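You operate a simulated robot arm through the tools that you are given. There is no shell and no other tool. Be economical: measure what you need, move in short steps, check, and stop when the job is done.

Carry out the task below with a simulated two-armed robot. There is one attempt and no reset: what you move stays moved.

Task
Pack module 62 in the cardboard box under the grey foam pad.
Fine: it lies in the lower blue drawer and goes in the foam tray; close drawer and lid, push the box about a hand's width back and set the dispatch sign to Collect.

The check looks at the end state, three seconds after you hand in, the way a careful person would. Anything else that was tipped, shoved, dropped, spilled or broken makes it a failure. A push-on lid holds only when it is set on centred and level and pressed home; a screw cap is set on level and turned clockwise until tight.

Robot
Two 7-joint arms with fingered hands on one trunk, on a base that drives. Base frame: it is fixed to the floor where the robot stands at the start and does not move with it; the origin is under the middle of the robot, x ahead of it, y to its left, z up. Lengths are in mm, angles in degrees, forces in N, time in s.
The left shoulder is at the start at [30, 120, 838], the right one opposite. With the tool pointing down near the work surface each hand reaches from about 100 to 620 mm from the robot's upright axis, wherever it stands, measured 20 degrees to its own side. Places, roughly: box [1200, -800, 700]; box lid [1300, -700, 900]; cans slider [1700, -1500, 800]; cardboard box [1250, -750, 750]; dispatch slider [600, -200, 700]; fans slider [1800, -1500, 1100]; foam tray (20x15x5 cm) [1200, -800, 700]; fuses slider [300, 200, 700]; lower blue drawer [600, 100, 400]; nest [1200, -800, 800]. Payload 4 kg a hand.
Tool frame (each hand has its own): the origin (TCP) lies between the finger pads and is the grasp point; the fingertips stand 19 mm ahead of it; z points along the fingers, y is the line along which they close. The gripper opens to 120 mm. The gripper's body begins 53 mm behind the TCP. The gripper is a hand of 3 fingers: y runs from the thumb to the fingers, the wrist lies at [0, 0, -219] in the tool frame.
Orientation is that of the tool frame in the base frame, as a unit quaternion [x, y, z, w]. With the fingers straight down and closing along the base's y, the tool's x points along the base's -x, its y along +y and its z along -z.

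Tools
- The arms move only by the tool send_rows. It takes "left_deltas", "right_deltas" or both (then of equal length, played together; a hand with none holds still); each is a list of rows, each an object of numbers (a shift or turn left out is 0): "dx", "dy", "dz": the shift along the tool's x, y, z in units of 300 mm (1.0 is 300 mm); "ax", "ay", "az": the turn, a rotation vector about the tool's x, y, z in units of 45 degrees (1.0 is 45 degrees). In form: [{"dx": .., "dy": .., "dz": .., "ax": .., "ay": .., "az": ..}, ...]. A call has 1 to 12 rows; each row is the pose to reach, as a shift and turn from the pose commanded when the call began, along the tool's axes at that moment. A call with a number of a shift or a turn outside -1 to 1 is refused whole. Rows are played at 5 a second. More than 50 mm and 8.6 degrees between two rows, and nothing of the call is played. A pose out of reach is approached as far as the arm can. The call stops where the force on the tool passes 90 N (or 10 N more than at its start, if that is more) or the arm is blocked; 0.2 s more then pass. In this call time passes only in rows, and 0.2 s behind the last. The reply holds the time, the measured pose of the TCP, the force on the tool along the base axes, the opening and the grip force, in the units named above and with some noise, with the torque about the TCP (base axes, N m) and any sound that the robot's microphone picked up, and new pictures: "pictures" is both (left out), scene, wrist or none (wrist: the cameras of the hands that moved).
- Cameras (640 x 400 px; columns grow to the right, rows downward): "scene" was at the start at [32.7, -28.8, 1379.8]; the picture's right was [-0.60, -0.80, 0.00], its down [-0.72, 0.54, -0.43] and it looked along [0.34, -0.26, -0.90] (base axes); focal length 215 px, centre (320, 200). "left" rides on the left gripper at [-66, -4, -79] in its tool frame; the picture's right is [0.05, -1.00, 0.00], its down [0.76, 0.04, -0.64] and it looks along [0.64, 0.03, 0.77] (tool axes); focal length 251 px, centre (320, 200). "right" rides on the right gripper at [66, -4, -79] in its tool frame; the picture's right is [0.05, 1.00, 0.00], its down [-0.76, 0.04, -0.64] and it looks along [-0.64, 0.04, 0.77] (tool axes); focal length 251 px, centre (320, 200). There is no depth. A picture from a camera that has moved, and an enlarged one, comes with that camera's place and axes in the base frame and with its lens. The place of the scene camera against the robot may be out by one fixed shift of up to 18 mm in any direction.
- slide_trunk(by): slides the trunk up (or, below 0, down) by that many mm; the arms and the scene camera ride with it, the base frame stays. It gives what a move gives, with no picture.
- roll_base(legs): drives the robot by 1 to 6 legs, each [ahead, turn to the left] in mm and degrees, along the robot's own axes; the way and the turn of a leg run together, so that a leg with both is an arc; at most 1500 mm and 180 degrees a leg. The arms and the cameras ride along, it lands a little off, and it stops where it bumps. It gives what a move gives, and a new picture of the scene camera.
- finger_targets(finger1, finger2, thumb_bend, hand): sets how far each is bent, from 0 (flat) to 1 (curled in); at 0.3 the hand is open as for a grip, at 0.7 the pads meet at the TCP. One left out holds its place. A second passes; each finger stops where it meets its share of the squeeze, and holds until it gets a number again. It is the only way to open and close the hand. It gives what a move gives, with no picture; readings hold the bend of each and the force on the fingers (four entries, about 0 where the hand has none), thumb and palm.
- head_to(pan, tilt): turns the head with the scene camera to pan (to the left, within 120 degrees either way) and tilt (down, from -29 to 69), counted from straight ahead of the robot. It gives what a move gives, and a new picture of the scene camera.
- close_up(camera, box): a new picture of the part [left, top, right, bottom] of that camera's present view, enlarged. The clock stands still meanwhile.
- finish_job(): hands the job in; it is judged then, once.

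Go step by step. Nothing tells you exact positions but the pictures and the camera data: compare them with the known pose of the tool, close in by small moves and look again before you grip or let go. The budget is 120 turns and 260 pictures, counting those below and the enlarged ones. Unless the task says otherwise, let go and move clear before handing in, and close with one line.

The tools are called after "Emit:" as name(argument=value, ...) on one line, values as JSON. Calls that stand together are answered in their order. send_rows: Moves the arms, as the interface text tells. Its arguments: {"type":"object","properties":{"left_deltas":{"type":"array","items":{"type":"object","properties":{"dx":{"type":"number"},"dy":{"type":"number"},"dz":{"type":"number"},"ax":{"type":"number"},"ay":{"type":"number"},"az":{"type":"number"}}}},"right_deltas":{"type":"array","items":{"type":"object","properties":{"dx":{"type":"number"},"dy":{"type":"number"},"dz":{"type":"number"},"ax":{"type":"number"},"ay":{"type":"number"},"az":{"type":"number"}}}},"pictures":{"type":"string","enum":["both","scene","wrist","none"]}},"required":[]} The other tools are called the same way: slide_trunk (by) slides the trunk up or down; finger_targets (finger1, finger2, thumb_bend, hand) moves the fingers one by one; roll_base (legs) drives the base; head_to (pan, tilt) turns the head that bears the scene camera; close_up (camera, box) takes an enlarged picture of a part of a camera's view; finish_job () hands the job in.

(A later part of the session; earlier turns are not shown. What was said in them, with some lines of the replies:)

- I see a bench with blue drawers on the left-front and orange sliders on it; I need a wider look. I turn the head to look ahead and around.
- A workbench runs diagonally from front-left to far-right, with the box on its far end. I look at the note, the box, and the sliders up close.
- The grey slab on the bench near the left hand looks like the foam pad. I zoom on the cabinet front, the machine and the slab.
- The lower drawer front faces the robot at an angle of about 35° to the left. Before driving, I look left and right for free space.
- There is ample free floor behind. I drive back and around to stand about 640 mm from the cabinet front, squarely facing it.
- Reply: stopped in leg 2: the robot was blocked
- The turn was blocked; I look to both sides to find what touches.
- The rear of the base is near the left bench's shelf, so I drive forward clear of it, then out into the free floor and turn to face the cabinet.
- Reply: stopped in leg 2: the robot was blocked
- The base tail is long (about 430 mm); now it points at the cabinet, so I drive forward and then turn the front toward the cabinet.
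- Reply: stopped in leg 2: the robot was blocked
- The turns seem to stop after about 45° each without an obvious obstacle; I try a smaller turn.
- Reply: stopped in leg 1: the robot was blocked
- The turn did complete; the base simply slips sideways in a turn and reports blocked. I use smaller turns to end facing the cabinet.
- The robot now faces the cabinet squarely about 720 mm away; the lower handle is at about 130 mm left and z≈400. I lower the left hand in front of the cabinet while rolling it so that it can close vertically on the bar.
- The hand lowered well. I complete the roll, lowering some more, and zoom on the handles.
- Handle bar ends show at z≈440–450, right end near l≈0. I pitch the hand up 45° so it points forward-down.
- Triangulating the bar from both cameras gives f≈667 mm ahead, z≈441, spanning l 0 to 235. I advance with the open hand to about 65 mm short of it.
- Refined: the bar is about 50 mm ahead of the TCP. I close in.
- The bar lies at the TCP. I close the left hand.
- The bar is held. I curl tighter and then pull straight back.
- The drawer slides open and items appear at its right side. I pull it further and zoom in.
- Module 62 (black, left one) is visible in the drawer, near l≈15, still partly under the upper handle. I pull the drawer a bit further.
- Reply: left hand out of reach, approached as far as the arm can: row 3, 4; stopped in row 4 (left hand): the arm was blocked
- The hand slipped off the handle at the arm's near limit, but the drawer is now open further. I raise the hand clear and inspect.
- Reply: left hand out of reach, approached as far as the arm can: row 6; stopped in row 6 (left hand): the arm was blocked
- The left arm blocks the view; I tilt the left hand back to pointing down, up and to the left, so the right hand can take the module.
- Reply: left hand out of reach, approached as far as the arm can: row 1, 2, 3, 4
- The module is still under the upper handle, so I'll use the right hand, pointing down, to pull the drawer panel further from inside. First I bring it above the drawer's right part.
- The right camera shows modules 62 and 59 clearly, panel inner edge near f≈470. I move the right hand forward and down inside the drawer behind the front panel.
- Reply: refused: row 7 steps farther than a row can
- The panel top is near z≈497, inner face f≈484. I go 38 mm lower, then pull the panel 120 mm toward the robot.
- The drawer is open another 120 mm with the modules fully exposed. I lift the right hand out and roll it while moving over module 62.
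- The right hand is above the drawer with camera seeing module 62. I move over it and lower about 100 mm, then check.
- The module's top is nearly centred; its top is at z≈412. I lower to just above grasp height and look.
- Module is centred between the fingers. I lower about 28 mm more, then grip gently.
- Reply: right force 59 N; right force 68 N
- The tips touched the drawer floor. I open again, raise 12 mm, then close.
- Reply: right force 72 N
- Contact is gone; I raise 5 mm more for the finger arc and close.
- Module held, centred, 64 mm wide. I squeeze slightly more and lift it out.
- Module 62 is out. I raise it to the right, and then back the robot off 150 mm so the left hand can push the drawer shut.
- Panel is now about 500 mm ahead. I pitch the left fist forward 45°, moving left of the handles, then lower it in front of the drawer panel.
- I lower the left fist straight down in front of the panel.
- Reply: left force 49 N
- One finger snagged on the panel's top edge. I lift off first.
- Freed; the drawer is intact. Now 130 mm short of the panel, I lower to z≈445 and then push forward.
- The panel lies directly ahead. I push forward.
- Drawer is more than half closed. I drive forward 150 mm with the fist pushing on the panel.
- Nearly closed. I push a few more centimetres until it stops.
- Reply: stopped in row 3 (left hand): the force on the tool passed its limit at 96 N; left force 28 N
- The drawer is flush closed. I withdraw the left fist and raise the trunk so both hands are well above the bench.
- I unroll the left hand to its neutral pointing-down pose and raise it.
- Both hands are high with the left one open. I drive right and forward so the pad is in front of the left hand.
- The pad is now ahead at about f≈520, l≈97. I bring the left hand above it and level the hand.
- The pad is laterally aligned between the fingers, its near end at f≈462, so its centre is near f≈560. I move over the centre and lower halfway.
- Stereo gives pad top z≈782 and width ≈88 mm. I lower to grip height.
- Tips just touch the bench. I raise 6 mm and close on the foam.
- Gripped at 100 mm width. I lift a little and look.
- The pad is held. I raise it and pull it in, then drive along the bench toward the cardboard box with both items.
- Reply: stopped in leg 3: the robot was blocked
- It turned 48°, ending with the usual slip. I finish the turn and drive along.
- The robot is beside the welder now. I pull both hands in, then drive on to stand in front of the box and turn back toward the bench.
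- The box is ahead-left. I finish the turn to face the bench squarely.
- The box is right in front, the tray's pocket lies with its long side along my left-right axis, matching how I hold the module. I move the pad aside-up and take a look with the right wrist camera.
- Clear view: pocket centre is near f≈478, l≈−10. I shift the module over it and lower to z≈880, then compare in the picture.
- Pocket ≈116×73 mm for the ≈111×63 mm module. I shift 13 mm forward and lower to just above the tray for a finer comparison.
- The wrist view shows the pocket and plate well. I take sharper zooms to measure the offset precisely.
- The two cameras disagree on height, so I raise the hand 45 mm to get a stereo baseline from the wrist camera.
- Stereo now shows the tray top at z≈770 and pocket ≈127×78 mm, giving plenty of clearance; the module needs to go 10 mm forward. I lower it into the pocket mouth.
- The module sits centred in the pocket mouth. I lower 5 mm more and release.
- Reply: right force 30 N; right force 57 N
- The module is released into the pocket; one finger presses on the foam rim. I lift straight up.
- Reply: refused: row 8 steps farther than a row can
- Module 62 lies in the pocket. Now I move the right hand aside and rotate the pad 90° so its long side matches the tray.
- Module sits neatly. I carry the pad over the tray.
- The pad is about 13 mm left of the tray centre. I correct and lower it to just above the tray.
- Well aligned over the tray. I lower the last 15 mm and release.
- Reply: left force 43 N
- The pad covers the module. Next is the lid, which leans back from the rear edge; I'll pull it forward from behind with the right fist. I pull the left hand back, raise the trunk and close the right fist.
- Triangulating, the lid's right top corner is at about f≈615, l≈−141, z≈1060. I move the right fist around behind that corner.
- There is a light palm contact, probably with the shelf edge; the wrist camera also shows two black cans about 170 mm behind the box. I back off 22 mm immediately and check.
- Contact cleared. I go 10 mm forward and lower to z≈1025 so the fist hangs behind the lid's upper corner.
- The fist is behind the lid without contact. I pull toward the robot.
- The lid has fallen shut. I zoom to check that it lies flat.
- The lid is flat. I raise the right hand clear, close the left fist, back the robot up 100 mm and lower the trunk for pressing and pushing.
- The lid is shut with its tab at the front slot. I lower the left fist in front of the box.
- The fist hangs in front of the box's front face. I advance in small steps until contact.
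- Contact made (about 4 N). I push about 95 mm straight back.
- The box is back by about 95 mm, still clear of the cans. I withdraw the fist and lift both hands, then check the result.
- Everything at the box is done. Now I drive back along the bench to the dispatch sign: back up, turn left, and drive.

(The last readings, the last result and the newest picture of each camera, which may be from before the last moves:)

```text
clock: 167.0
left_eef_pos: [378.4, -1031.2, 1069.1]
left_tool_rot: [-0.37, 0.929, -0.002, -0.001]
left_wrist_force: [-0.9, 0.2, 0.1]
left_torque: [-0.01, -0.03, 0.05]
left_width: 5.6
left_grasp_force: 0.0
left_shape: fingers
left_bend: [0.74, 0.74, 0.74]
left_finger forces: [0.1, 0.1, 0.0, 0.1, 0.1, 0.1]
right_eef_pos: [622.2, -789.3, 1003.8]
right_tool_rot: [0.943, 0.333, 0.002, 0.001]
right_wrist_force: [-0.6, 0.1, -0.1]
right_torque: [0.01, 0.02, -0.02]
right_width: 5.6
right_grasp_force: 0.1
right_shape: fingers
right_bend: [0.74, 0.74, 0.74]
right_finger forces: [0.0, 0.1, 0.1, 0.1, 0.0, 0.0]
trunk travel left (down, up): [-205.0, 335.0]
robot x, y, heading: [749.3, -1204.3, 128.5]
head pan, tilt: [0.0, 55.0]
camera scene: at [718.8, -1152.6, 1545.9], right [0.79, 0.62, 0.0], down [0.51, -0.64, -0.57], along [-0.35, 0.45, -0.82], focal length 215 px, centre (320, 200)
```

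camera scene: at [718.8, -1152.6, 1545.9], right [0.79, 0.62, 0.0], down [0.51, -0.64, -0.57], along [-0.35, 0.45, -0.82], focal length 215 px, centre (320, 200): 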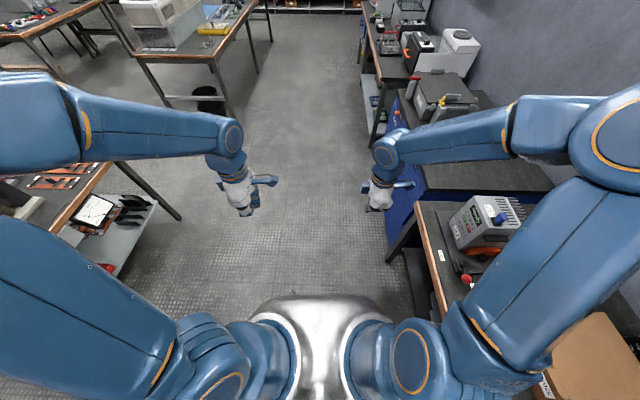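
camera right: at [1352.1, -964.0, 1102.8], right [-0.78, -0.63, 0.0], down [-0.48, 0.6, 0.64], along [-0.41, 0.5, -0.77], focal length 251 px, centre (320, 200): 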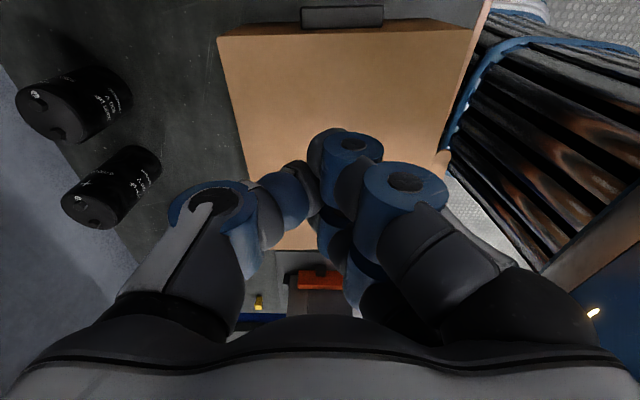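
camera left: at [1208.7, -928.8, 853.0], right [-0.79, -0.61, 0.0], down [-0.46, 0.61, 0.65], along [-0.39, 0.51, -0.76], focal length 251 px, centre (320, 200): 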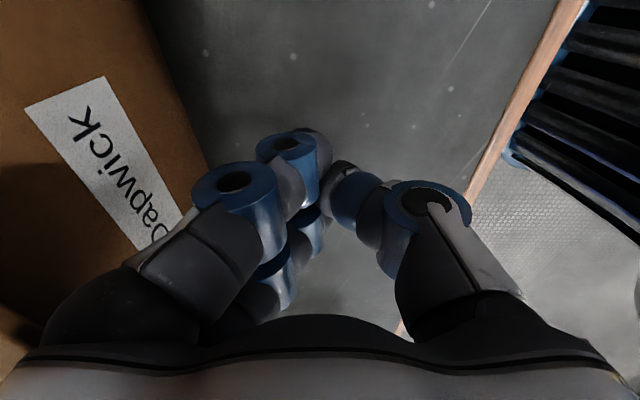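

The way is clear. I drive along and turn back to face the cabinet.

Emit:
roll_base(legs=[[840, 0]])

Emit:
roll_base(legs=[[0, -15.6], [0, -15.6]])

Emit:
roll_base(legs=[[0, -15.6], [0, -15.6]])

Emit:
roll_base(legs=[[0, -15.6], [0, -15.6]])

Emit:
close_up(camera="scene", box=[220, 130, 400, 270])

```text
clock: 171.5
left_eef_pos: [-138.4, -370.3, 1069.6]
left_tool_rot: [-0.37, 0.929, 0.0, -0.002]
left_wrist_force: [0.5, -0.1, 0.0]
left_torque: [0.01, 0.01, 0.0]
left_width: 5.4
left_grasp_force: 0.0
left_shape: fingers
left_bend: [0.74, 0.74, 0.74]
left_finger forces: [0.0, 0.0, 0.0, 0.0, 0.1, 0.0]
right_eef_pos: [107.1, -130.3, 1003.9]
right_tool_rot: [0.944, 0.331, 0.001, 0.001]
right_wrist_force: [-0.2, 0.1, -0.2]
right_torque: [0.0, -0.01, 0.0]
right_width: 5.6
right_grasp_force: 0.0
right_shape: fingers
right_bend: [0.74, 0.74, 0.74]
right_finger forces: [0.0, 0.0, 0.0, 0.1, 0.0, 0.0]
trunk travel left (down, up): [-205.0, 335.0]
robot x, y, heading: [231.1, -545.5, 128.4]
head pan, tilt: [0.0, 55.0]
camera scene: at [200.8, -493.6, 1545.9], right [0.79, 0.62, 0.0], down [0.51, -0.65, -0.57], along [-0.35, 0.45, -0.82], focal length 215 px, centre (320, 200)
```

scene: 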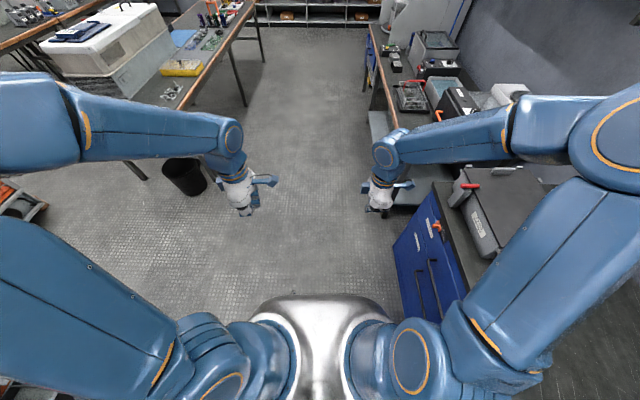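

```text
clock: 173.7
left_eef_pos: [3.1, -208.2, 1069.9]
left_tool_rot: [-0.109, 0.994, 0.0, -0.001]
left_wrist_force: [-0.6, 0.2, -0.4]
left_torque: [0.0, 0.01, -0.03]
left_width: 5.7
left_grasp_force: 0.2
left_shape: fingers
left_bend: [0.74, 0.74, 0.74]
left_finger forces: [0.0, 0.0, 0.0, 0.0, 0.0, 0.0]
right_eef_pos: [337.3, -128.1, 1004.7]
right_tool_rot: [0.998, 0.069, 0.001, 0.0]
right_wrist_force: [0.4, -0.6, -0.2]
right_torque: [0.04, 0.04, 0.03]
right_width: 5.5
right_grasp_force: 0.1
right_shape: fingers
right_bend: [0.74, 0.74, 0.74]
right_finger forces: [0.0, 0.0, 0.0, 0.0, 0.0, 0.0]
trunk travel left (down, up): [-205.0, 335.0]
robot x, y, heading: [200.7, -551.3, 97.0]
head pan, tilt: [0.0, 55.0]
camera scene: at [196.2, -489.3, 1546.0], right [0.99, 0.12, 0.0], down [0.1, -0.81, -0.57], along [-0.07, 0.57, -0.82], focal length 215 px, centre (320, 200)
```

scene: 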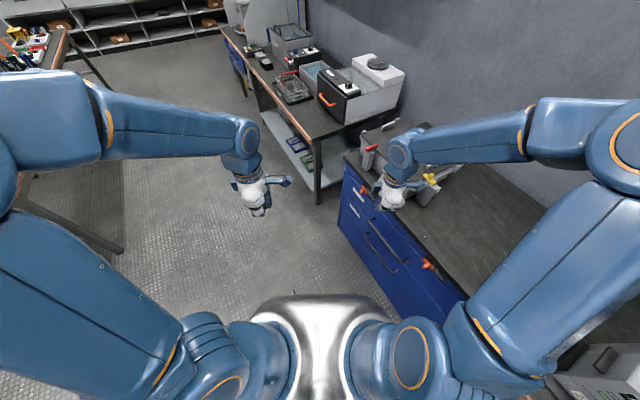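

```text
clock: 175.9
left_eef_pos: [211.5, -154.4, 1068.9]
left_tool_rot: [0.163, 0.987, 0.0, -0.003]
left_wrist_force: [0.2, 0.3, 0.9]
left_torque: [0.04, 0.04, -0.01]
left_width: 5.8
left_grasp_force: 0.0
left_shape: fingers
left_bend: [0.74, 0.74, 0.74]
left_finger forces: [0.0, 0.1, 0.0, 0.1, 0.1, 0.0]
right_eef_pos: [537.6, -257.4, 1004.0]
right_tool_rot: [0.979, -0.202, 0.0, 0.0]
right_wrist_force: [0.3, -0.1, 0.2]
right_torque: [0.04, 0.03, -0.01]
right_width: 6.1
right_grasp_force: 0.0
right_shape: fingers
right_bend: [0.74, 0.74, 0.74]
right_finger forces: [0.1, 0.1, 0.0, 0.1, 0.0, 0.1]
trunk travel left (down, up): [-205.0, 335.0]
robot x, y, heading: [170.6, -533.8, 65.6]
head pan, tilt: [0.0, 55.0]
camera scene: at [194.5, -477.1, 1545.9], right [0.91, -0.41, 0.0], down [-0.34, -0.75, -0.57], along [0.24, 0.52, -0.82], focal length 215 px, centre (320, 200)
```

scene: 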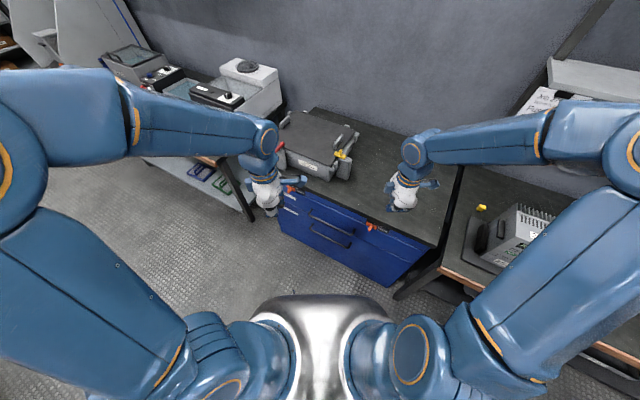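

```text
clock: 178.1
left_eef_pos: [399.9, -231.3, 1070.9]
left_tool_rot: [0.422, 0.907, 0.002, -0.001]
left_wrist_force: [-0.4, -0.2, -0.4]
left_torque: [0.0, -0.03, -0.02]
left_width: 5.7
left_grasp_force: 0.1
left_shape: fingers
left_bend: [0.74, 0.74, 0.74]
left_finger forces: [0.1, 0.1, 0.1, 0.0, 0.1, 0.0]
right_eef_pos: [626.0, -489.2, 1003.9]
right_tool_rot: [0.89, -0.456, 0.0, 0.0]
right_wrist_force: [-0.5, 1.1, 1.1]
right_torque: [0.01, -0.03, 0.01]
right_width: 5.6
right_grasp_force: 0.1
right_shape: fingers
right_bend: [0.74, 0.74, 0.74]
right_finger forces: [0.1, 0.0, 0.0, 0.1, 0.0, 0.0]
trunk travel left (down, up): [-205.0, 335.0]
robot x, y, heading: [147.1, -500.5, 34.5]
head pan, tilt: [0.0, 55.0]
camera scene: at [194.2, -466.9, 1546.0], right [0.57, -0.82, 0.0], down [-0.67, -0.47, -0.57], along [0.47, 0.33, -0.82], focal length 215 px, centre (320, 200)
```

scene: 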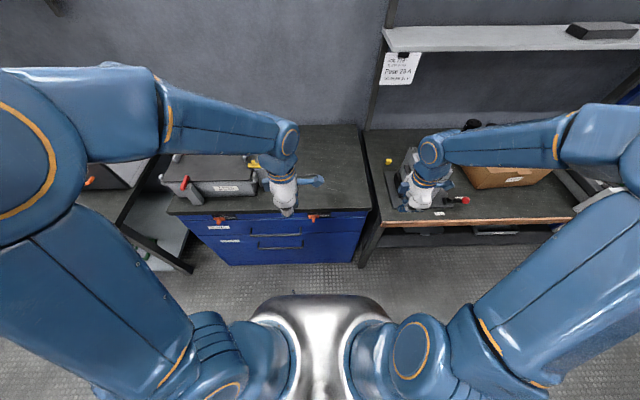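

```text
2.86 times, centred on (310, 200) of scene
camera zoom: at [194.2, -466.9, 1546.0], right [0.57, -0.82, 0.0], down [-0.67, -0.47, -0.57], along [0.47, 0.33, -0.82], focal length 615 px, centre (349, 200)
```

zoom: 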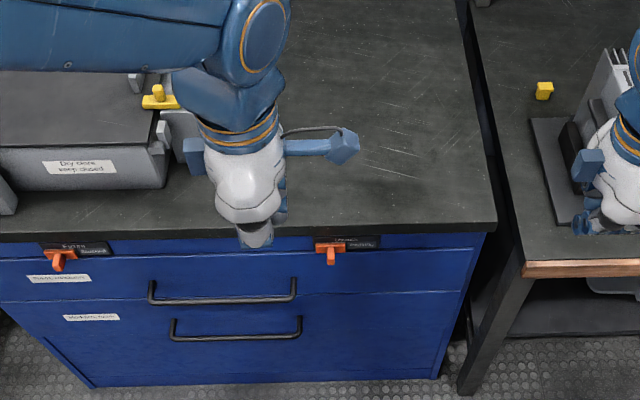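

Both drawers are closed and the dispatch slider is in front of me. I zoom in on the sign.

Emit:
close_up(camera="scene", box=[295, 205, 335, 230])

Emit:
close_up(camera="scene", box=[205, 205, 245, 230])

```text
16.00 times, centred on (315, 218) of scene
camera zoom: at [194.2, -466.9, 1546.0], right [0.57, -0.82, 0.0], down [-0.67, -0.47, -0.57], along [0.47, 0.33, -0.82], focal length 3442 px, centre (400, -80)
```

zoom: 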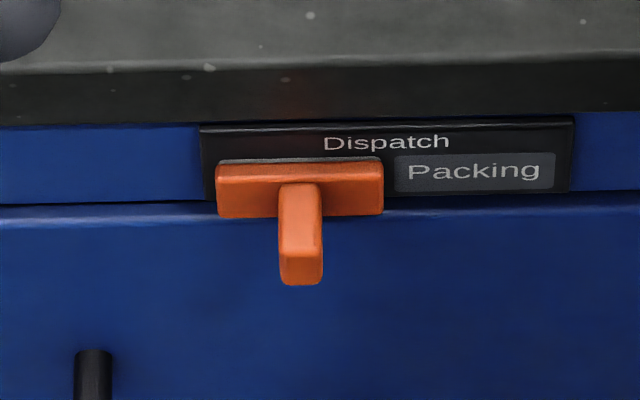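

```text
16.00 times, centred on (225, 218) of scene
camera zoom: at [194.2, -466.9, 1546.0], right [0.57, -0.82, 0.0], down [-0.67, -0.47, -0.57], along [0.47, 0.33, -0.82], focal length 3442 px, centre (1840, -80)
```

zoom: 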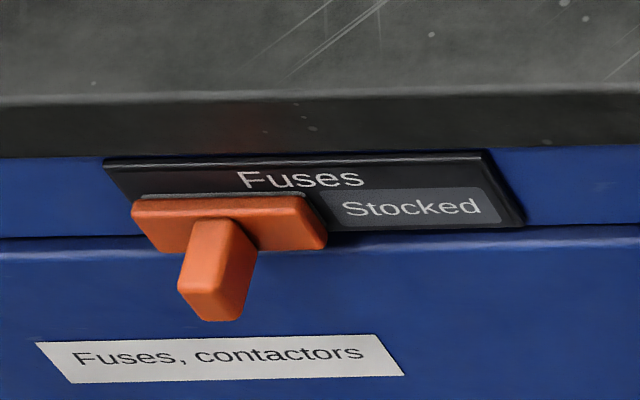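

The sign reads "Packing"; the orange slider must move right about 48 mm to uncover "Collect". I bring the left fist, pitched 45°, in front and to the left of the peg.

Emit:
send_rows(left_deltas=[{"ax": -0.143, "dz": 0.13, "dy": 0.02}, {"ax": -0.286, "dz": 0.26, "dy": 0.04}, {"ax": -0.429, "dz": 0.39, "dy": 0.06}, {"ax": -0.571, "dz": 0.52, "dy": 0.08}, {"ax": -0.714, "dz": 0.65, "dy": 0.1}, {"ax": -0.857, "dz": 0.78, "dy": 0.13}, {"ax": -1.0, "dz": 0.9, "dy": 0.15}], pictures="both")

Emit:
close_up(camera="scene", box=[260, 180, 360, 250])

```text
clock: 179.7
left_eef_pos: [434.0, -200.5, 800.6]
left_tool_rot: [0.391, 0.837, 0.349, 0.16]
left_wrist_force: [-0.7, 0.0, -0.3]
left_torque: [0.01, 0.01, 0.01]
left_width: 5.4
left_grasp_force: 0.1
left_shape: fingers
left_bend: [0.74, 0.74, 0.74]
left_finger forces: [0.0, 0.1, 0.1, 0.1, 0.0, 0.1]
right_eef_pos: [625.2, -487.6, 1003.8]
right_tool_rot: [0.89, -0.456, 0.0, 0.002]
right_wrist_force: [-0.1, 0.0, -0.7]
right_torque: [0.02, 0.0, 0.03]
right_width: 5.7
right_grasp_force: 0.1
right_shape: fingers
right_bend: [0.74, 0.74, 0.74]
right_finger forces: [0.0, 0.0, 0.0, 0.1, 0.0, 0.0]
trunk travel left (down, up): [-205.0, 335.0]
robot x, y, heading: [144.2, -508.1, 34.6]
head pan, tilt: [0.0, 55.0]
camera scene: at [195.4, -466.0, 1545.9], right [0.57, -0.82, 0.0], down [-0.67, -0.47, -0.57], along [0.47, 0.33, -0.82], focal length 215 px, centre (320, 200)
camera left: at [433.3, -289.0, 852.3], right [-0.57, -0.41, -0.71], down [-0.82, 0.31, 0.49], along [0.02, 0.86, -0.51], focal length 251 px, centre (320, 200)
```

scene: 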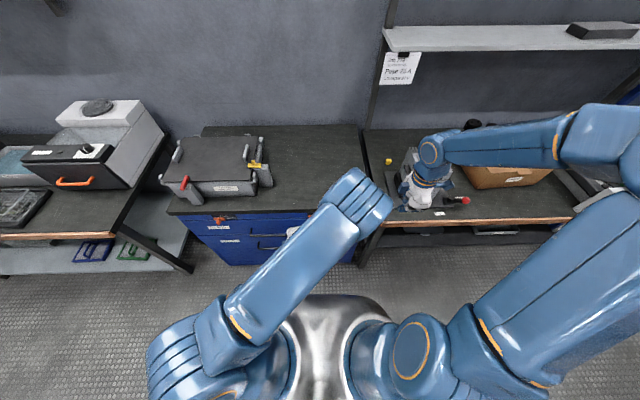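
left: 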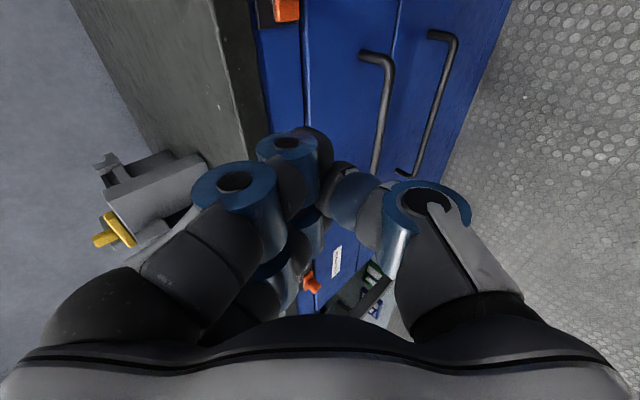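

```text
5.71 times, centred on (310, 215) of scene
camera zoom: at [195.4, -466.0, 1545.9], right [0.57, -0.82, 0.0], down [-0.67, -0.47, -0.57], along [0.47, 0.33, -0.82], focal length 1229 px, centre (377, 114)
```

zoom: 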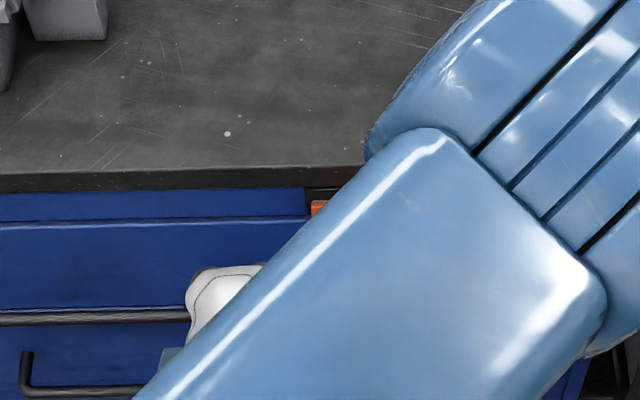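

The wrist camera sees the orange peg to the right of the fist. I close in.

Emit:
send_rows(left_deltas=[{"dz": 0.14, "dy": 0.013, "dx": -0.015}, {"dz": 0.287, "dy": 0.027, "dx": -0.03}], pictures="wrist")

Emit:
close_up(camera="left", box=[200, 0, 400, 125])

```text
clock: 180.3
left_eef_pos: [490.6, -164.1, 744.5]
left_tool_rot: [0.389, 0.838, 0.347, 0.16]
left_wrist_force: [1.3, -0.1, 0.0]
left_torque: [0.0, 0.01, -0.02]
left_width: 5.4
left_grasp_force: 0.0
left_shape: fingers
left_bend: [0.74, 0.74, 0.74]
left_finger forces: [0.0, 0.0, 0.1, 0.1, 0.0, 0.0]
right_eef_pos: [626.6, -488.7, 1004.2]
right_tool_rot: [0.89, -0.456, 0.001, 0.002]
right_wrist_force: [0.3, 0.2, 0.6]
right_torque: [0.01, 0.01, 0.0]
right_width: 5.4
right_grasp_force: 0.1
right_shape: fingers
right_bend: [0.74, 0.74, 0.74]
right_finger forces: [0.1, 0.0, 0.1, 0.0, 0.1, 0.0]
trunk travel left (down, up): [-205.0, 335.0]
robot x, y, heading: [150.3, -509.1, 34.7]
head pan, tilt: [0.0, 55.0]
camera left: at [490.1, -252.3, 796.4], right [-0.58, -0.41, -0.71], down [-0.82, 0.31, 0.49], along [0.02, 0.86, -0.51], focal length 251 px, centre (320, 200)
```

left: 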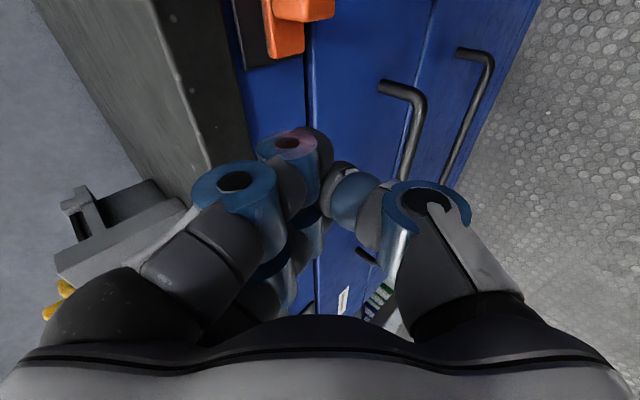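

```text
3.20 times, centred on (300, 62) of left
camera zoom: at [490.1, -252.3, 796.4], right [-0.58, -0.41, -0.71], down [-0.82, 0.31, 0.49], along [0.02, 0.86, -0.51], focal length 805 px, centre (384, 640)
```

zoom: 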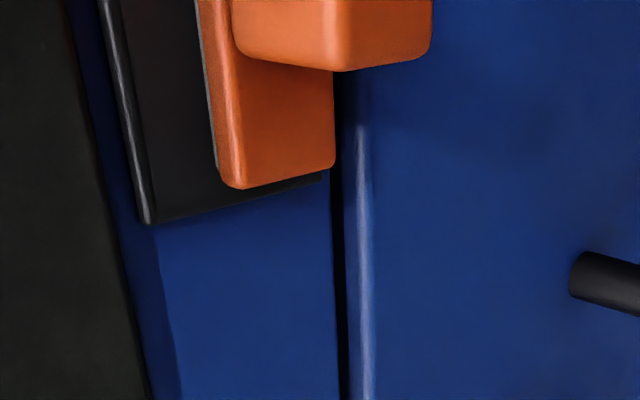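

I set the fist tip level with the peg, just to its left.

Emit:
send_rows(left_deltas=[{"dz": 0.05, "dy": 0.008, "dx": -0.01}, {"dz": 0.101, "dy": 0.016, "dx": -0.04}], pictures="wrist")

Emit:
close_up(camera="left", box=[160, 0, 440, 175])

```text
clock: 180.9
left_eef_pos: [516.7, -159.2, 725.3]
left_tool_rot: [0.39, 0.838, 0.348, 0.16]
left_wrist_force: [0.4, 0.6, -0.5]
left_torque: [0.0, 0.0, -0.02]
left_width: 5.4
left_grasp_force: 0.2
left_shape: fingers
left_bend: [0.74, 0.74, 0.74]
left_finger forces: [0.0, 0.0, 0.0, 0.0, 0.0, 0.1]
right_eef_pos: [625.8, -487.3, 1003.3]
right_tool_rot: [0.89, -0.456, 0.0, 0.001]
right_wrist_force: [-0.4, -0.3, -0.1]
right_torque: [-0.02, 0.0, 0.01]
right_width: 5.5
right_grasp_force: 0.0
right_shape: fingers
right_bend: [0.74, 0.74, 0.74]
right_finger forces: [0.1, 0.1, 0.0, 0.0, 0.0, 0.0]
trunk travel left (down, up): [-205.0, 335.0]
robot x, y, heading: [146.6, -501.4, 34.9]
head pan, tilt: [0.0, 55.0]
camera left: at [516.6, -246.2, 778.7], right [-0.58, -0.41, -0.71], down [-0.82, 0.31, 0.49], along [0.02, 0.86, -0.51], focal length 251 px, centre (320, 200)
```

left: 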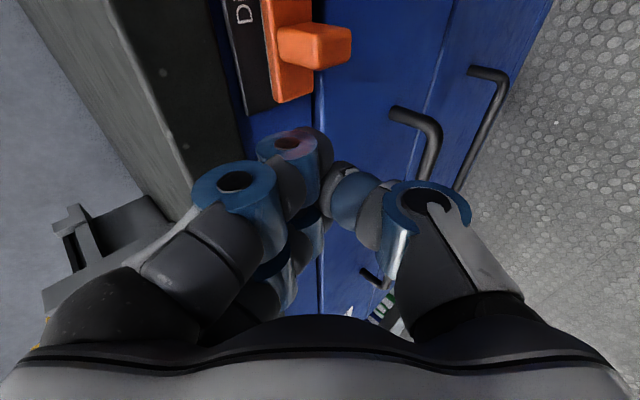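

```text
2.29 times, centred on (300, 88) of left
camera zoom: at [516.6, -246.2, 778.7], right [-0.58, -0.41, -0.71], down [-0.82, 0.31, 0.49], along [0.02, 0.86, -0.51], focal length 575 px, centre (366, 457)
```

zoom: 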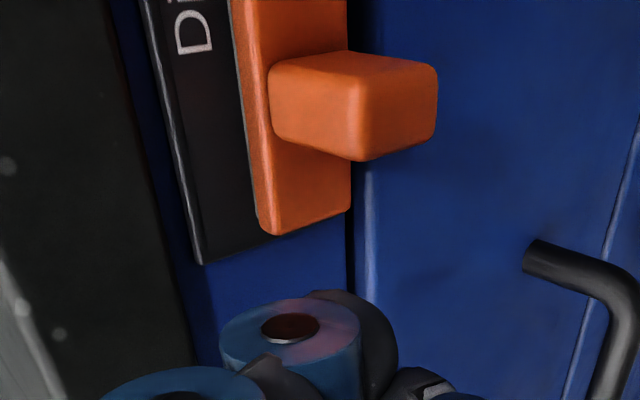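

The peg is right beside the fingertips. I move in 18 mm and then slide 60 mm to the right to push the peg.

Emit:
send_rows(left_deltas=[{"dz": 0.021, "dy": 0.021, "dx": -0.003}, {"dz": 0.042, "dy": 0.042, "dx": -0.006}, {"dx": -0.056, "dy": 0.039, "dz": 0.0385}, {"dx": -0.106, "dy": 0.036, "dz": 0.035}, {"dx": -0.155, "dy": 0.0327, "dz": 0.0315}, {"dx": -0.205, "dy": 0.0296, "dz": 0.028}], pictures="wrist")

Emit:
close_up(camera="left", box=[160, 0, 440, 175])

```text
clock: 182.3
left_eef_pos: [566.2, -197.0, 725.9]
left_tool_rot: [0.389, 0.838, 0.347, 0.16]
left_wrist_force: [0.1, 0.0, 0.6]
left_torque: [0.0, -0.01, 0.03]
left_width: 5.3
left_grasp_force: 0.1
left_shape: fingers
left_bend: [0.74, 0.74, 0.74]
left_finger forces: [0.1, 0.0, 0.1, 0.0, 0.1, 0.0]
right_eef_pos: [626.2, -488.3, 1004.6]
right_tool_rot: [0.89, -0.456, 0.001, 0.001]
right_wrist_force: [-0.3, 0.1, -0.4]
right_torque: [-0.01, 0.02, -0.01]
right_width: 5.5
right_grasp_force: 0.1
right_shape: fingers
right_bend: [0.74, 0.74, 0.74]
right_finger forces: [0.0, 0.0, 0.0, 0.0, 0.0, 0.1]
trunk travel left (down, up): [-205.0, 335.0]
robot x, y, heading: [149.0, -501.7, 34.7]
head pan, tilt: [0.0, 55.0]
camera left: at [565.2, -284.9, 779.2], right [-0.58, -0.41, -0.71], down [-0.82, 0.31, 0.49], along [0.02, 0.86, -0.51], focal length 251 px, centre (320, 200)
```

left: 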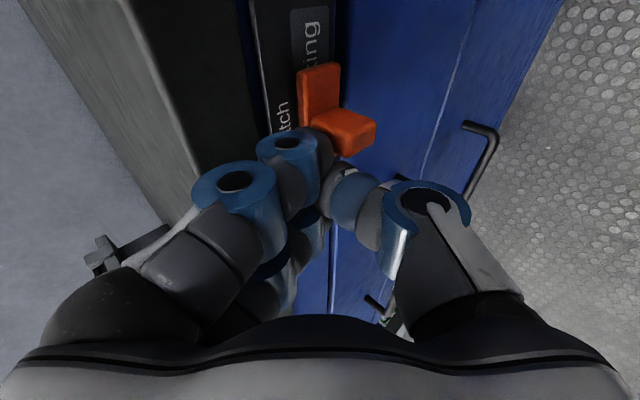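

```text
2.29 times, centred on (300, 88) of left
camera zoom: at [565.2, -284.9, 779.2], right [-0.58, -0.41, -0.71], down [-0.82, 0.31, 0.49], along [0.02, 0.86, -0.51], focal length 575 px, centre (366, 457)
```

zoom: 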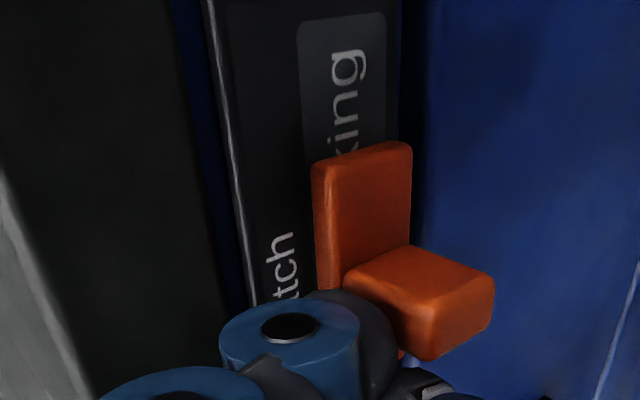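

The slider is about half way. I push about 30 mm further.

Emit:
send_rows(left_deltas=[{"dx": -0.033, "dy": -0.002, "dz": -0.0023}, {"dx": -0.066, "dy": -0.004, "dz": -0.0046}, {"dx": -0.1, "dy": -0.0062, "dz": -0.007}], pictures="wrist")

Emit:
close_up(camera="left", box=[160, 0, 440, 175])

```text
clock: 183.1
left_eef_pos: [584.2, -223.3, 727.2]
left_tool_rot: [0.39, 0.837, 0.349, 0.161]
left_wrist_force: [-2.7, 1.5, 9.8]
left_torque: [-0.01, 0.09, -0.01]
left_width: 4.8
left_grasp_force: 6.4
left_shape: fingers
left_bend: [0.74, 0.74, 0.78]
left_finger forces: [0.0, 0.0, 0.0, 0.0, 13.5, 0.0]
right_eef_pos: [626.1, -488.2, 1003.4]
right_tool_rot: [0.89, -0.457, 0.0, 0.001]
right_wrist_force: [-0.1, -1.1, -0.8]
right_torque: [0.0, -0.01, -0.02]
right_width: 5.7
right_grasp_force: 0.1
right_shape: fingers
right_bend: [0.74, 0.74, 0.74]
right_finger forces: [0.1, 0.1, 0.0, 0.0, 0.1, 0.0]
trunk travel left (down, up): [-205.0, 335.0]
robot x, y, heading: [148.7, -505.5, 34.5]
head pan, tilt: [0.0, 55.0]
camera left: at [583.5, -310.9, 780.4], right [-0.57, -0.41, -0.71], down [-0.82, 0.31, 0.48], along [0.02, 0.86, -0.51], focal length 251 px, centre (320, 200)
```

left: 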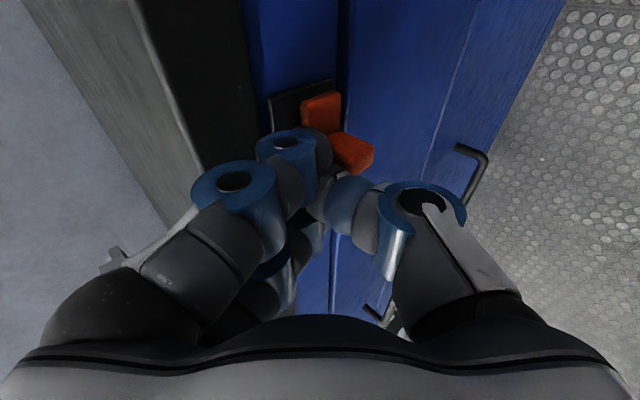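

```text
2.29 times, centred on (300, 88) of left
camera zoom: at [583.5, -310.9, 780.4], right [-0.57, -0.41, -0.71], down [-0.82, 0.31, 0.48], along [0.02, 0.86, -0.51], focal length 575 px, centre (366, 457)
```

zoom: 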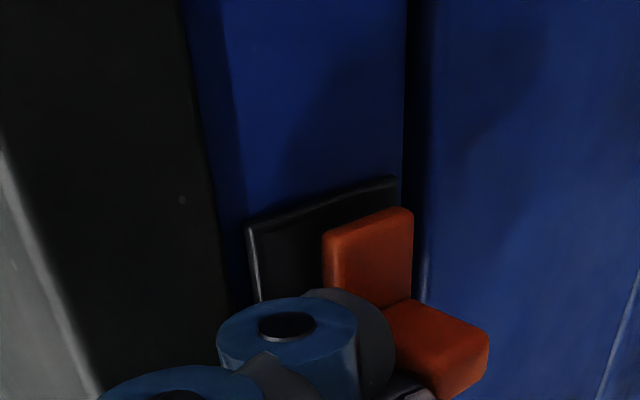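

The slider is almost at the right end. I push 10 mm more, then withdraw to inspect.

Emit:
send_rows(left_deltas=[{"dx": -0.017}, {"dx": -0.033}], pictures="none")

Emit:
close_up(camera="left", box=[160, 0, 440, 175])

```text
clock: 183.7
left_eef_pos: [590.3, -230.4, 727.4]
left_tool_rot: [0.389, 0.837, 0.348, 0.162]
left_wrist_force: [-0.8, 3.1, 10.6]
left_torque: [0.03, 0.01, -0.01]
left_width: 4.8
left_grasp_force: 7.6
left_shape: fingers
left_bend: [0.74, 0.74, 0.78]
left_finger forces: [0.0, 0.0, 0.0, 0.0, 14.7, 0.0]
right_eef_pos: [625.8, -489.0, 1004.0]
right_tool_rot: [0.89, -0.457, 0.002, 0.002]
right_wrist_force: [-0.1, 0.0, 0.8]
right_torque: [0.0, -0.01, -0.02]
right_width: 5.6
right_grasp_force: 0.0
right_shape: fingers
right_bend: [0.74, 0.74, 0.74]
right_finger forces: [0.1, 0.0, 0.1, 0.0, 0.0, 0.0]
trunk travel left (down, up): [-205.0, 335.0]
robot x, y, heading: [146.7, -501.4, 34.8]
head pan, tilt: [0.0, 55.0]
```

```text
2.29 times, centred on (300, 88) of left
camera zoom: at [589.3, -317.1, 779.8], right [-0.57, -0.41, -0.71], down [-0.82, 0.31, 0.48], along [0.02, 0.86, -0.51], focal length 575 px, centre (366, 457)
```

zoom: 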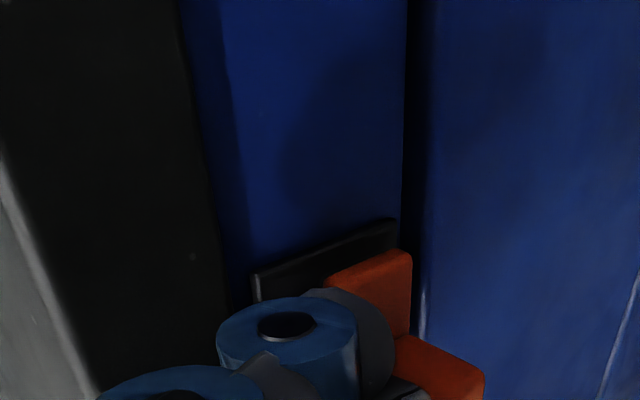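

I withdraw straight back and look at the sign.

Emit:
send_rows(left_deltas=[{"dz": -0.07, "dy": -0.07}, {"dz": -0.15, "dy": -0.15}, {"dz": -0.23, "dy": -0.23}, {"dz": -0.3, "dy": -0.2, "dx": 0.1}, {"dz": -0.38, "dy": -0.18, "dx": 0.22}, {"dz": -0.45, "dy": -0.15, "dx": 0.35}], pictures="both")

Emit:
close_up(camera="scene", box=[295, 205, 335, 230])

```text
clock: 185.1
left_eef_pos: [424.7, -231.3, 791.3]
left_tool_rot: [0.389, 0.838, 0.348, 0.16]
left_wrist_force: [0.4, 0.8, -0.8]
left_torque: [-0.01, -0.01, 0.0]
left_width: 5.2
left_grasp_force: 0.0
left_shape: fingers
left_bend: [0.74, 0.74, 0.76]
left_finger forces: [0.1, 0.1, 0.0, 0.1, 0.0, 0.0]
right_eef_pos: [625.7, -487.6, 1003.9]
right_tool_rot: [0.89, -0.457, 0.001, 0.002]
right_wrist_force: [-1.1, 0.6, 0.5]
right_torque: [0.01, 0.01, 0.02]
right_width: 5.4
right_grasp_force: 0.1
right_shape: fingers
right_bend: [0.74, 0.74, 0.74]
right_finger forces: [0.0, 0.1, 0.0, 0.0, 0.1, 0.0]
trunk travel left (down, up): [-205.0, 335.0]
robot x, y, heading: [150.1, -505.1, 34.9]
head pan, tilt: [0.0, 55.0]
camera scene: at [194.3, -465.2, 1545.9], right [0.57, -0.82, 0.0], down [-0.67, -0.47, -0.57], along [0.47, 0.33, -0.82], focal length 215 px, centre (320, 200)
camera left: at [423.0, -319.0, 843.9], right [-0.57, -0.41, -0.71], down [-0.82, 0.31, 0.49], along [0.02, 0.86, -0.52], focal length 251 px, centre (320, 200)
```

scene: 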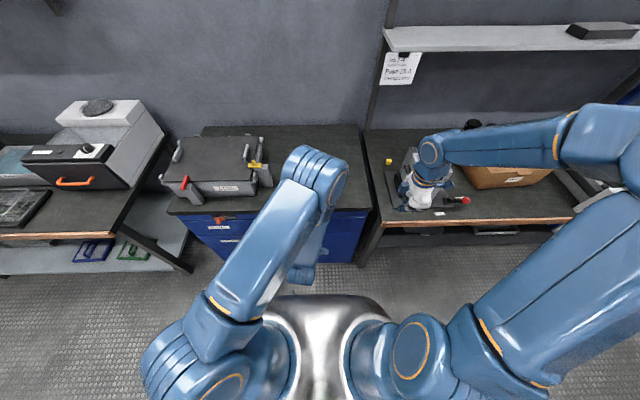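
left: 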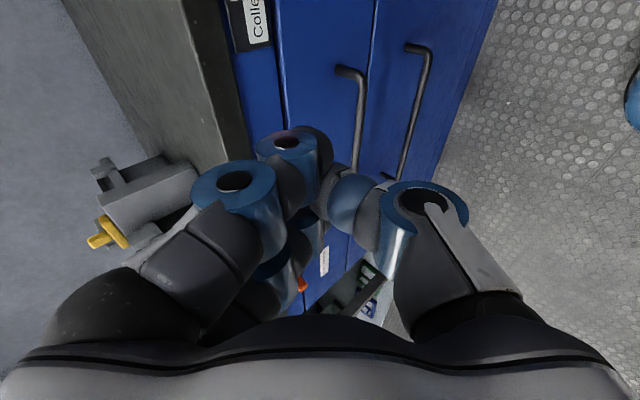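

```text
16.00 times, centred on (315, 218) of scene
camera zoom: at [194.3, -465.2, 1545.9], right [0.57, -0.82, 0.0], down [-0.67, -0.47, -0.57], along [0.47, 0.33, -0.82], focal length 3442 px, centre (400, -80)
```

zoom: 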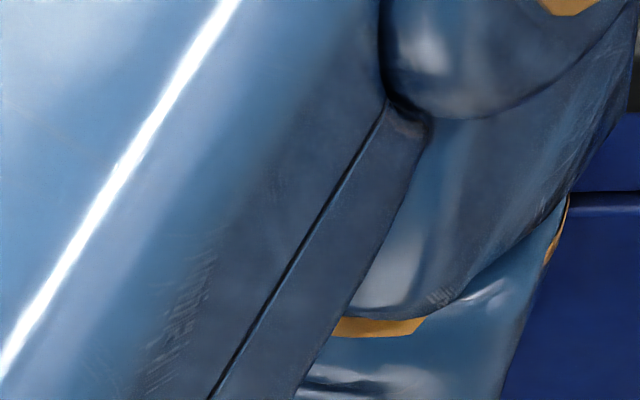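

"Colle…" now shows. I back the robot off to see the whole sign and check the drawers.

Emit:
roll_base(legs=[[-250, 0]])

Emit:
send_rows(left_deltas=[{"dx": 0.1, "dz": -0.08, "dy": 0.08}, {"dx": 0.2, "dz": -0.16, "dy": 0.16}, {"dx": 0.3, "dz": -0.24, "dy": 0.24}, {"dx": 0.4, "dz": -0.3, "dy": 0.3}], pictures="scene")

Emit:
close_up(camera="scene", box=[200, 140, 400, 265])

```text
clock: 187.0
left_eef_pos: [217.6, -374.3, 791.1]
left_tool_rot: [0.389, 0.838, 0.348, 0.16]
left_wrist_force: [-0.8, 0.8, 0.2]
left_torque: [-0.04, 0.0, -0.01]
left_width: 4.9
left_grasp_force: 0.2
left_shape: fingers
left_bend: [0.74, 0.74, 0.76]
left_finger forces: [0.0, 0.1, 0.0, 0.0, 0.1, 0.0]
right_eef_pos: [420.2, -630.0, 1005.2]
right_tool_rot: [0.889, -0.457, 0.001, 0.0]
right_wrist_force: [-0.7, -0.3, -0.2]
right_torque: [-0.02, -0.07, 0.0]
right_width: 5.7
right_grasp_force: 0.1
right_shape: fingers
right_bend: [0.74, 0.74, 0.74]
right_finger forces: [0.0, 0.1, 0.0, 0.1, 0.1, 0.0]
trunk travel left (down, up): [-205.0, 335.0]
robot x, y, heading: [-55.5, -646.7, 34.8]
head pan, tilt: [0.0, 55.0]
camera scene: at [-12.6, -609.8, 1546.0], right [0.57, -0.82, 0.0], down [-0.67, -0.47, -0.57], along [0.47, 0.33, -0.82], focal length 215 px, centre (320, 200)
```

scene: 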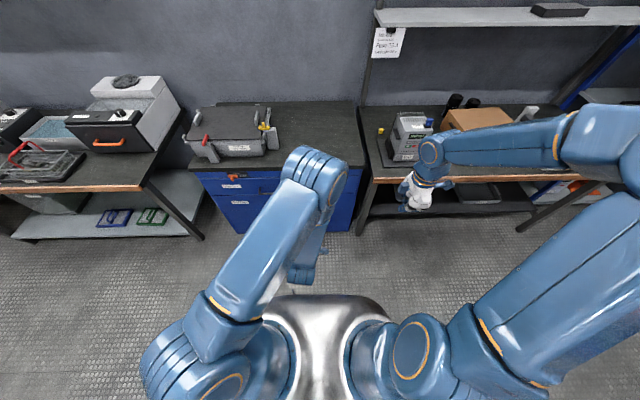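

```text
clock: 188.0
left_eef_pos: [182.7, -254.1, 902.9]
left_tool_rot: [0.389, 0.838, 0.347, 0.16]
left_wrist_force: [0.0, 0.1, 0.3]
left_torque: [0.0, 0.0, -0.01]
left_width: 4.8
left_grasp_force: 0.1
left_shape: fingers
left_bend: [0.74, 0.74, 0.76]
left_finger forces: [0.1, 0.0, 0.0, 0.1, 0.1, 0.0]
left hand out of reach, approached as far as the arm can: row 2, 3, 4
right_eef_pos: [418.8, -629.4, 1004.6]
right_tool_rot: [0.89, -0.456, 0.001, 0.001]
right_wrist_force: [-0.4, 0.6, -0.3]
right_torque: [-0.03, 0.0, -0.04]
right_width: 5.7
right_grasp_force: 0.0
right_shape: fingers
right_bend: [0.74, 0.74, 0.74]
right_finger forces: [0.0, 0.1, 0.0, 0.0, 0.1, 0.0]
trunk travel left (down, up): [-205.0, 335.0]
robot x, y, heading: [-58.2, -647.6, 34.8]
head pan, tilt: [0.0, 55.0]
camera scene: at [-12.3, -608.0, 1546.0], right [0.57, -0.82, 0.0], down [-0.67, -0.47, -0.57], along [0.47, 0.33, -0.82], focal length 215 px, centre (320, 200)
```

scene: 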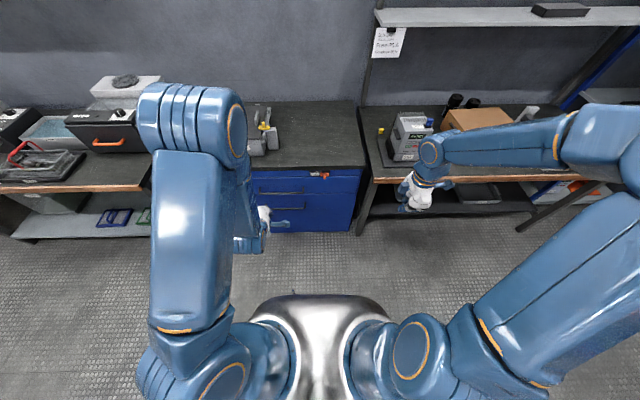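

```text
3.20 times, centred on (300, 202) of scene
camera zoom: at [-12.3, -608.0, 1546.0], right [0.57, -0.82, 0.0], down [-0.67, -0.47, -0.57], along [0.47, 0.33, -0.82], focal length 688 px, centre (384, 192)
```

zoom: 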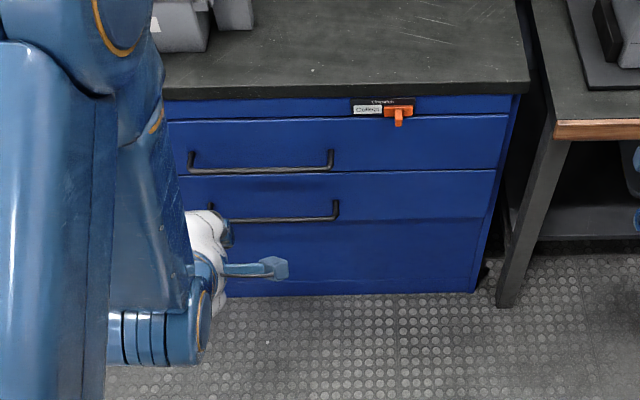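

Emit:
close_up(camera="scene", box=[300, 165, 340, 190])

Emit:
close_up(camera="scene", box=[370, 80, 530, 180])

Emit:
close_up(camera="scene", box=[240, 170, 370, 240])

```text
16.00 times, centred on (320, 178) of scene
camera zoom: at [-12.3, -608.0, 1546.0], right [0.57, -0.82, 0.0], down [-0.67, -0.47, -0.57], along [0.47, 0.33, -0.82], focal length 3442 px, centre (320, 560)
```

zoom: 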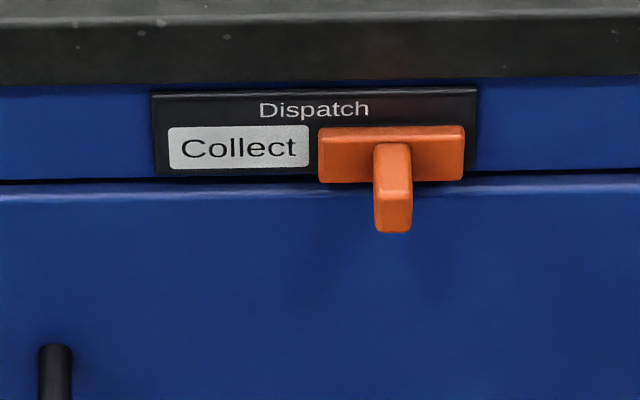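

```text
4.00 times, centred on (450, 130) of scene
camera zoom: at [-12.3, -608.0, 1546.0], right [0.57, -0.82, 0.0], down [-0.67, -0.47, -0.57], along [0.47, 0.33, -0.82], focal length 860 px, centre (-200, 480)
```

zoom: 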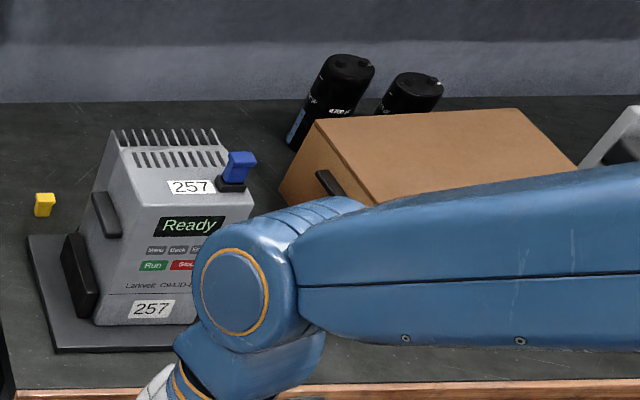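

```text
4.92 times, centred on (305, 205) of scene
camera zoom: at [-12.3, -608.0, 1546.0], right [0.57, -0.82, 0.0], down [-0.67, -0.47, -0.57], along [0.47, 0.33, -0.82], focal length 1059 px, centre (394, 175)
```

zoom: 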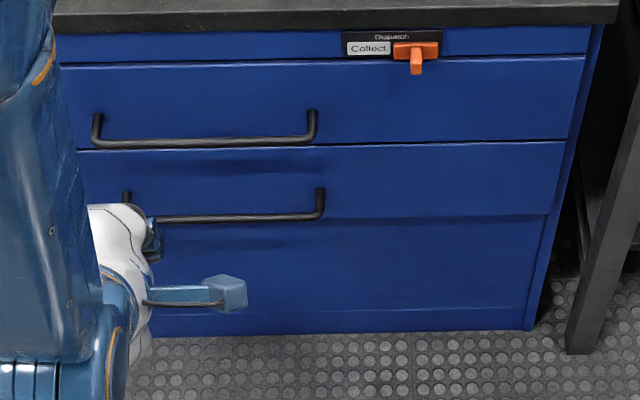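

The sign shows "Collect", the drawer is shut, the box is closed and pushed back with the cans untouched, and both hands are clear. I hand in.

Emit:
finish_job()

```text
The job is handed in.
```

Module 62 is packed in the foam tray under the grey pad. The lid and drawer are closed, the box is pushed back about 95 mm, and the dispatch sign is set to Collect.
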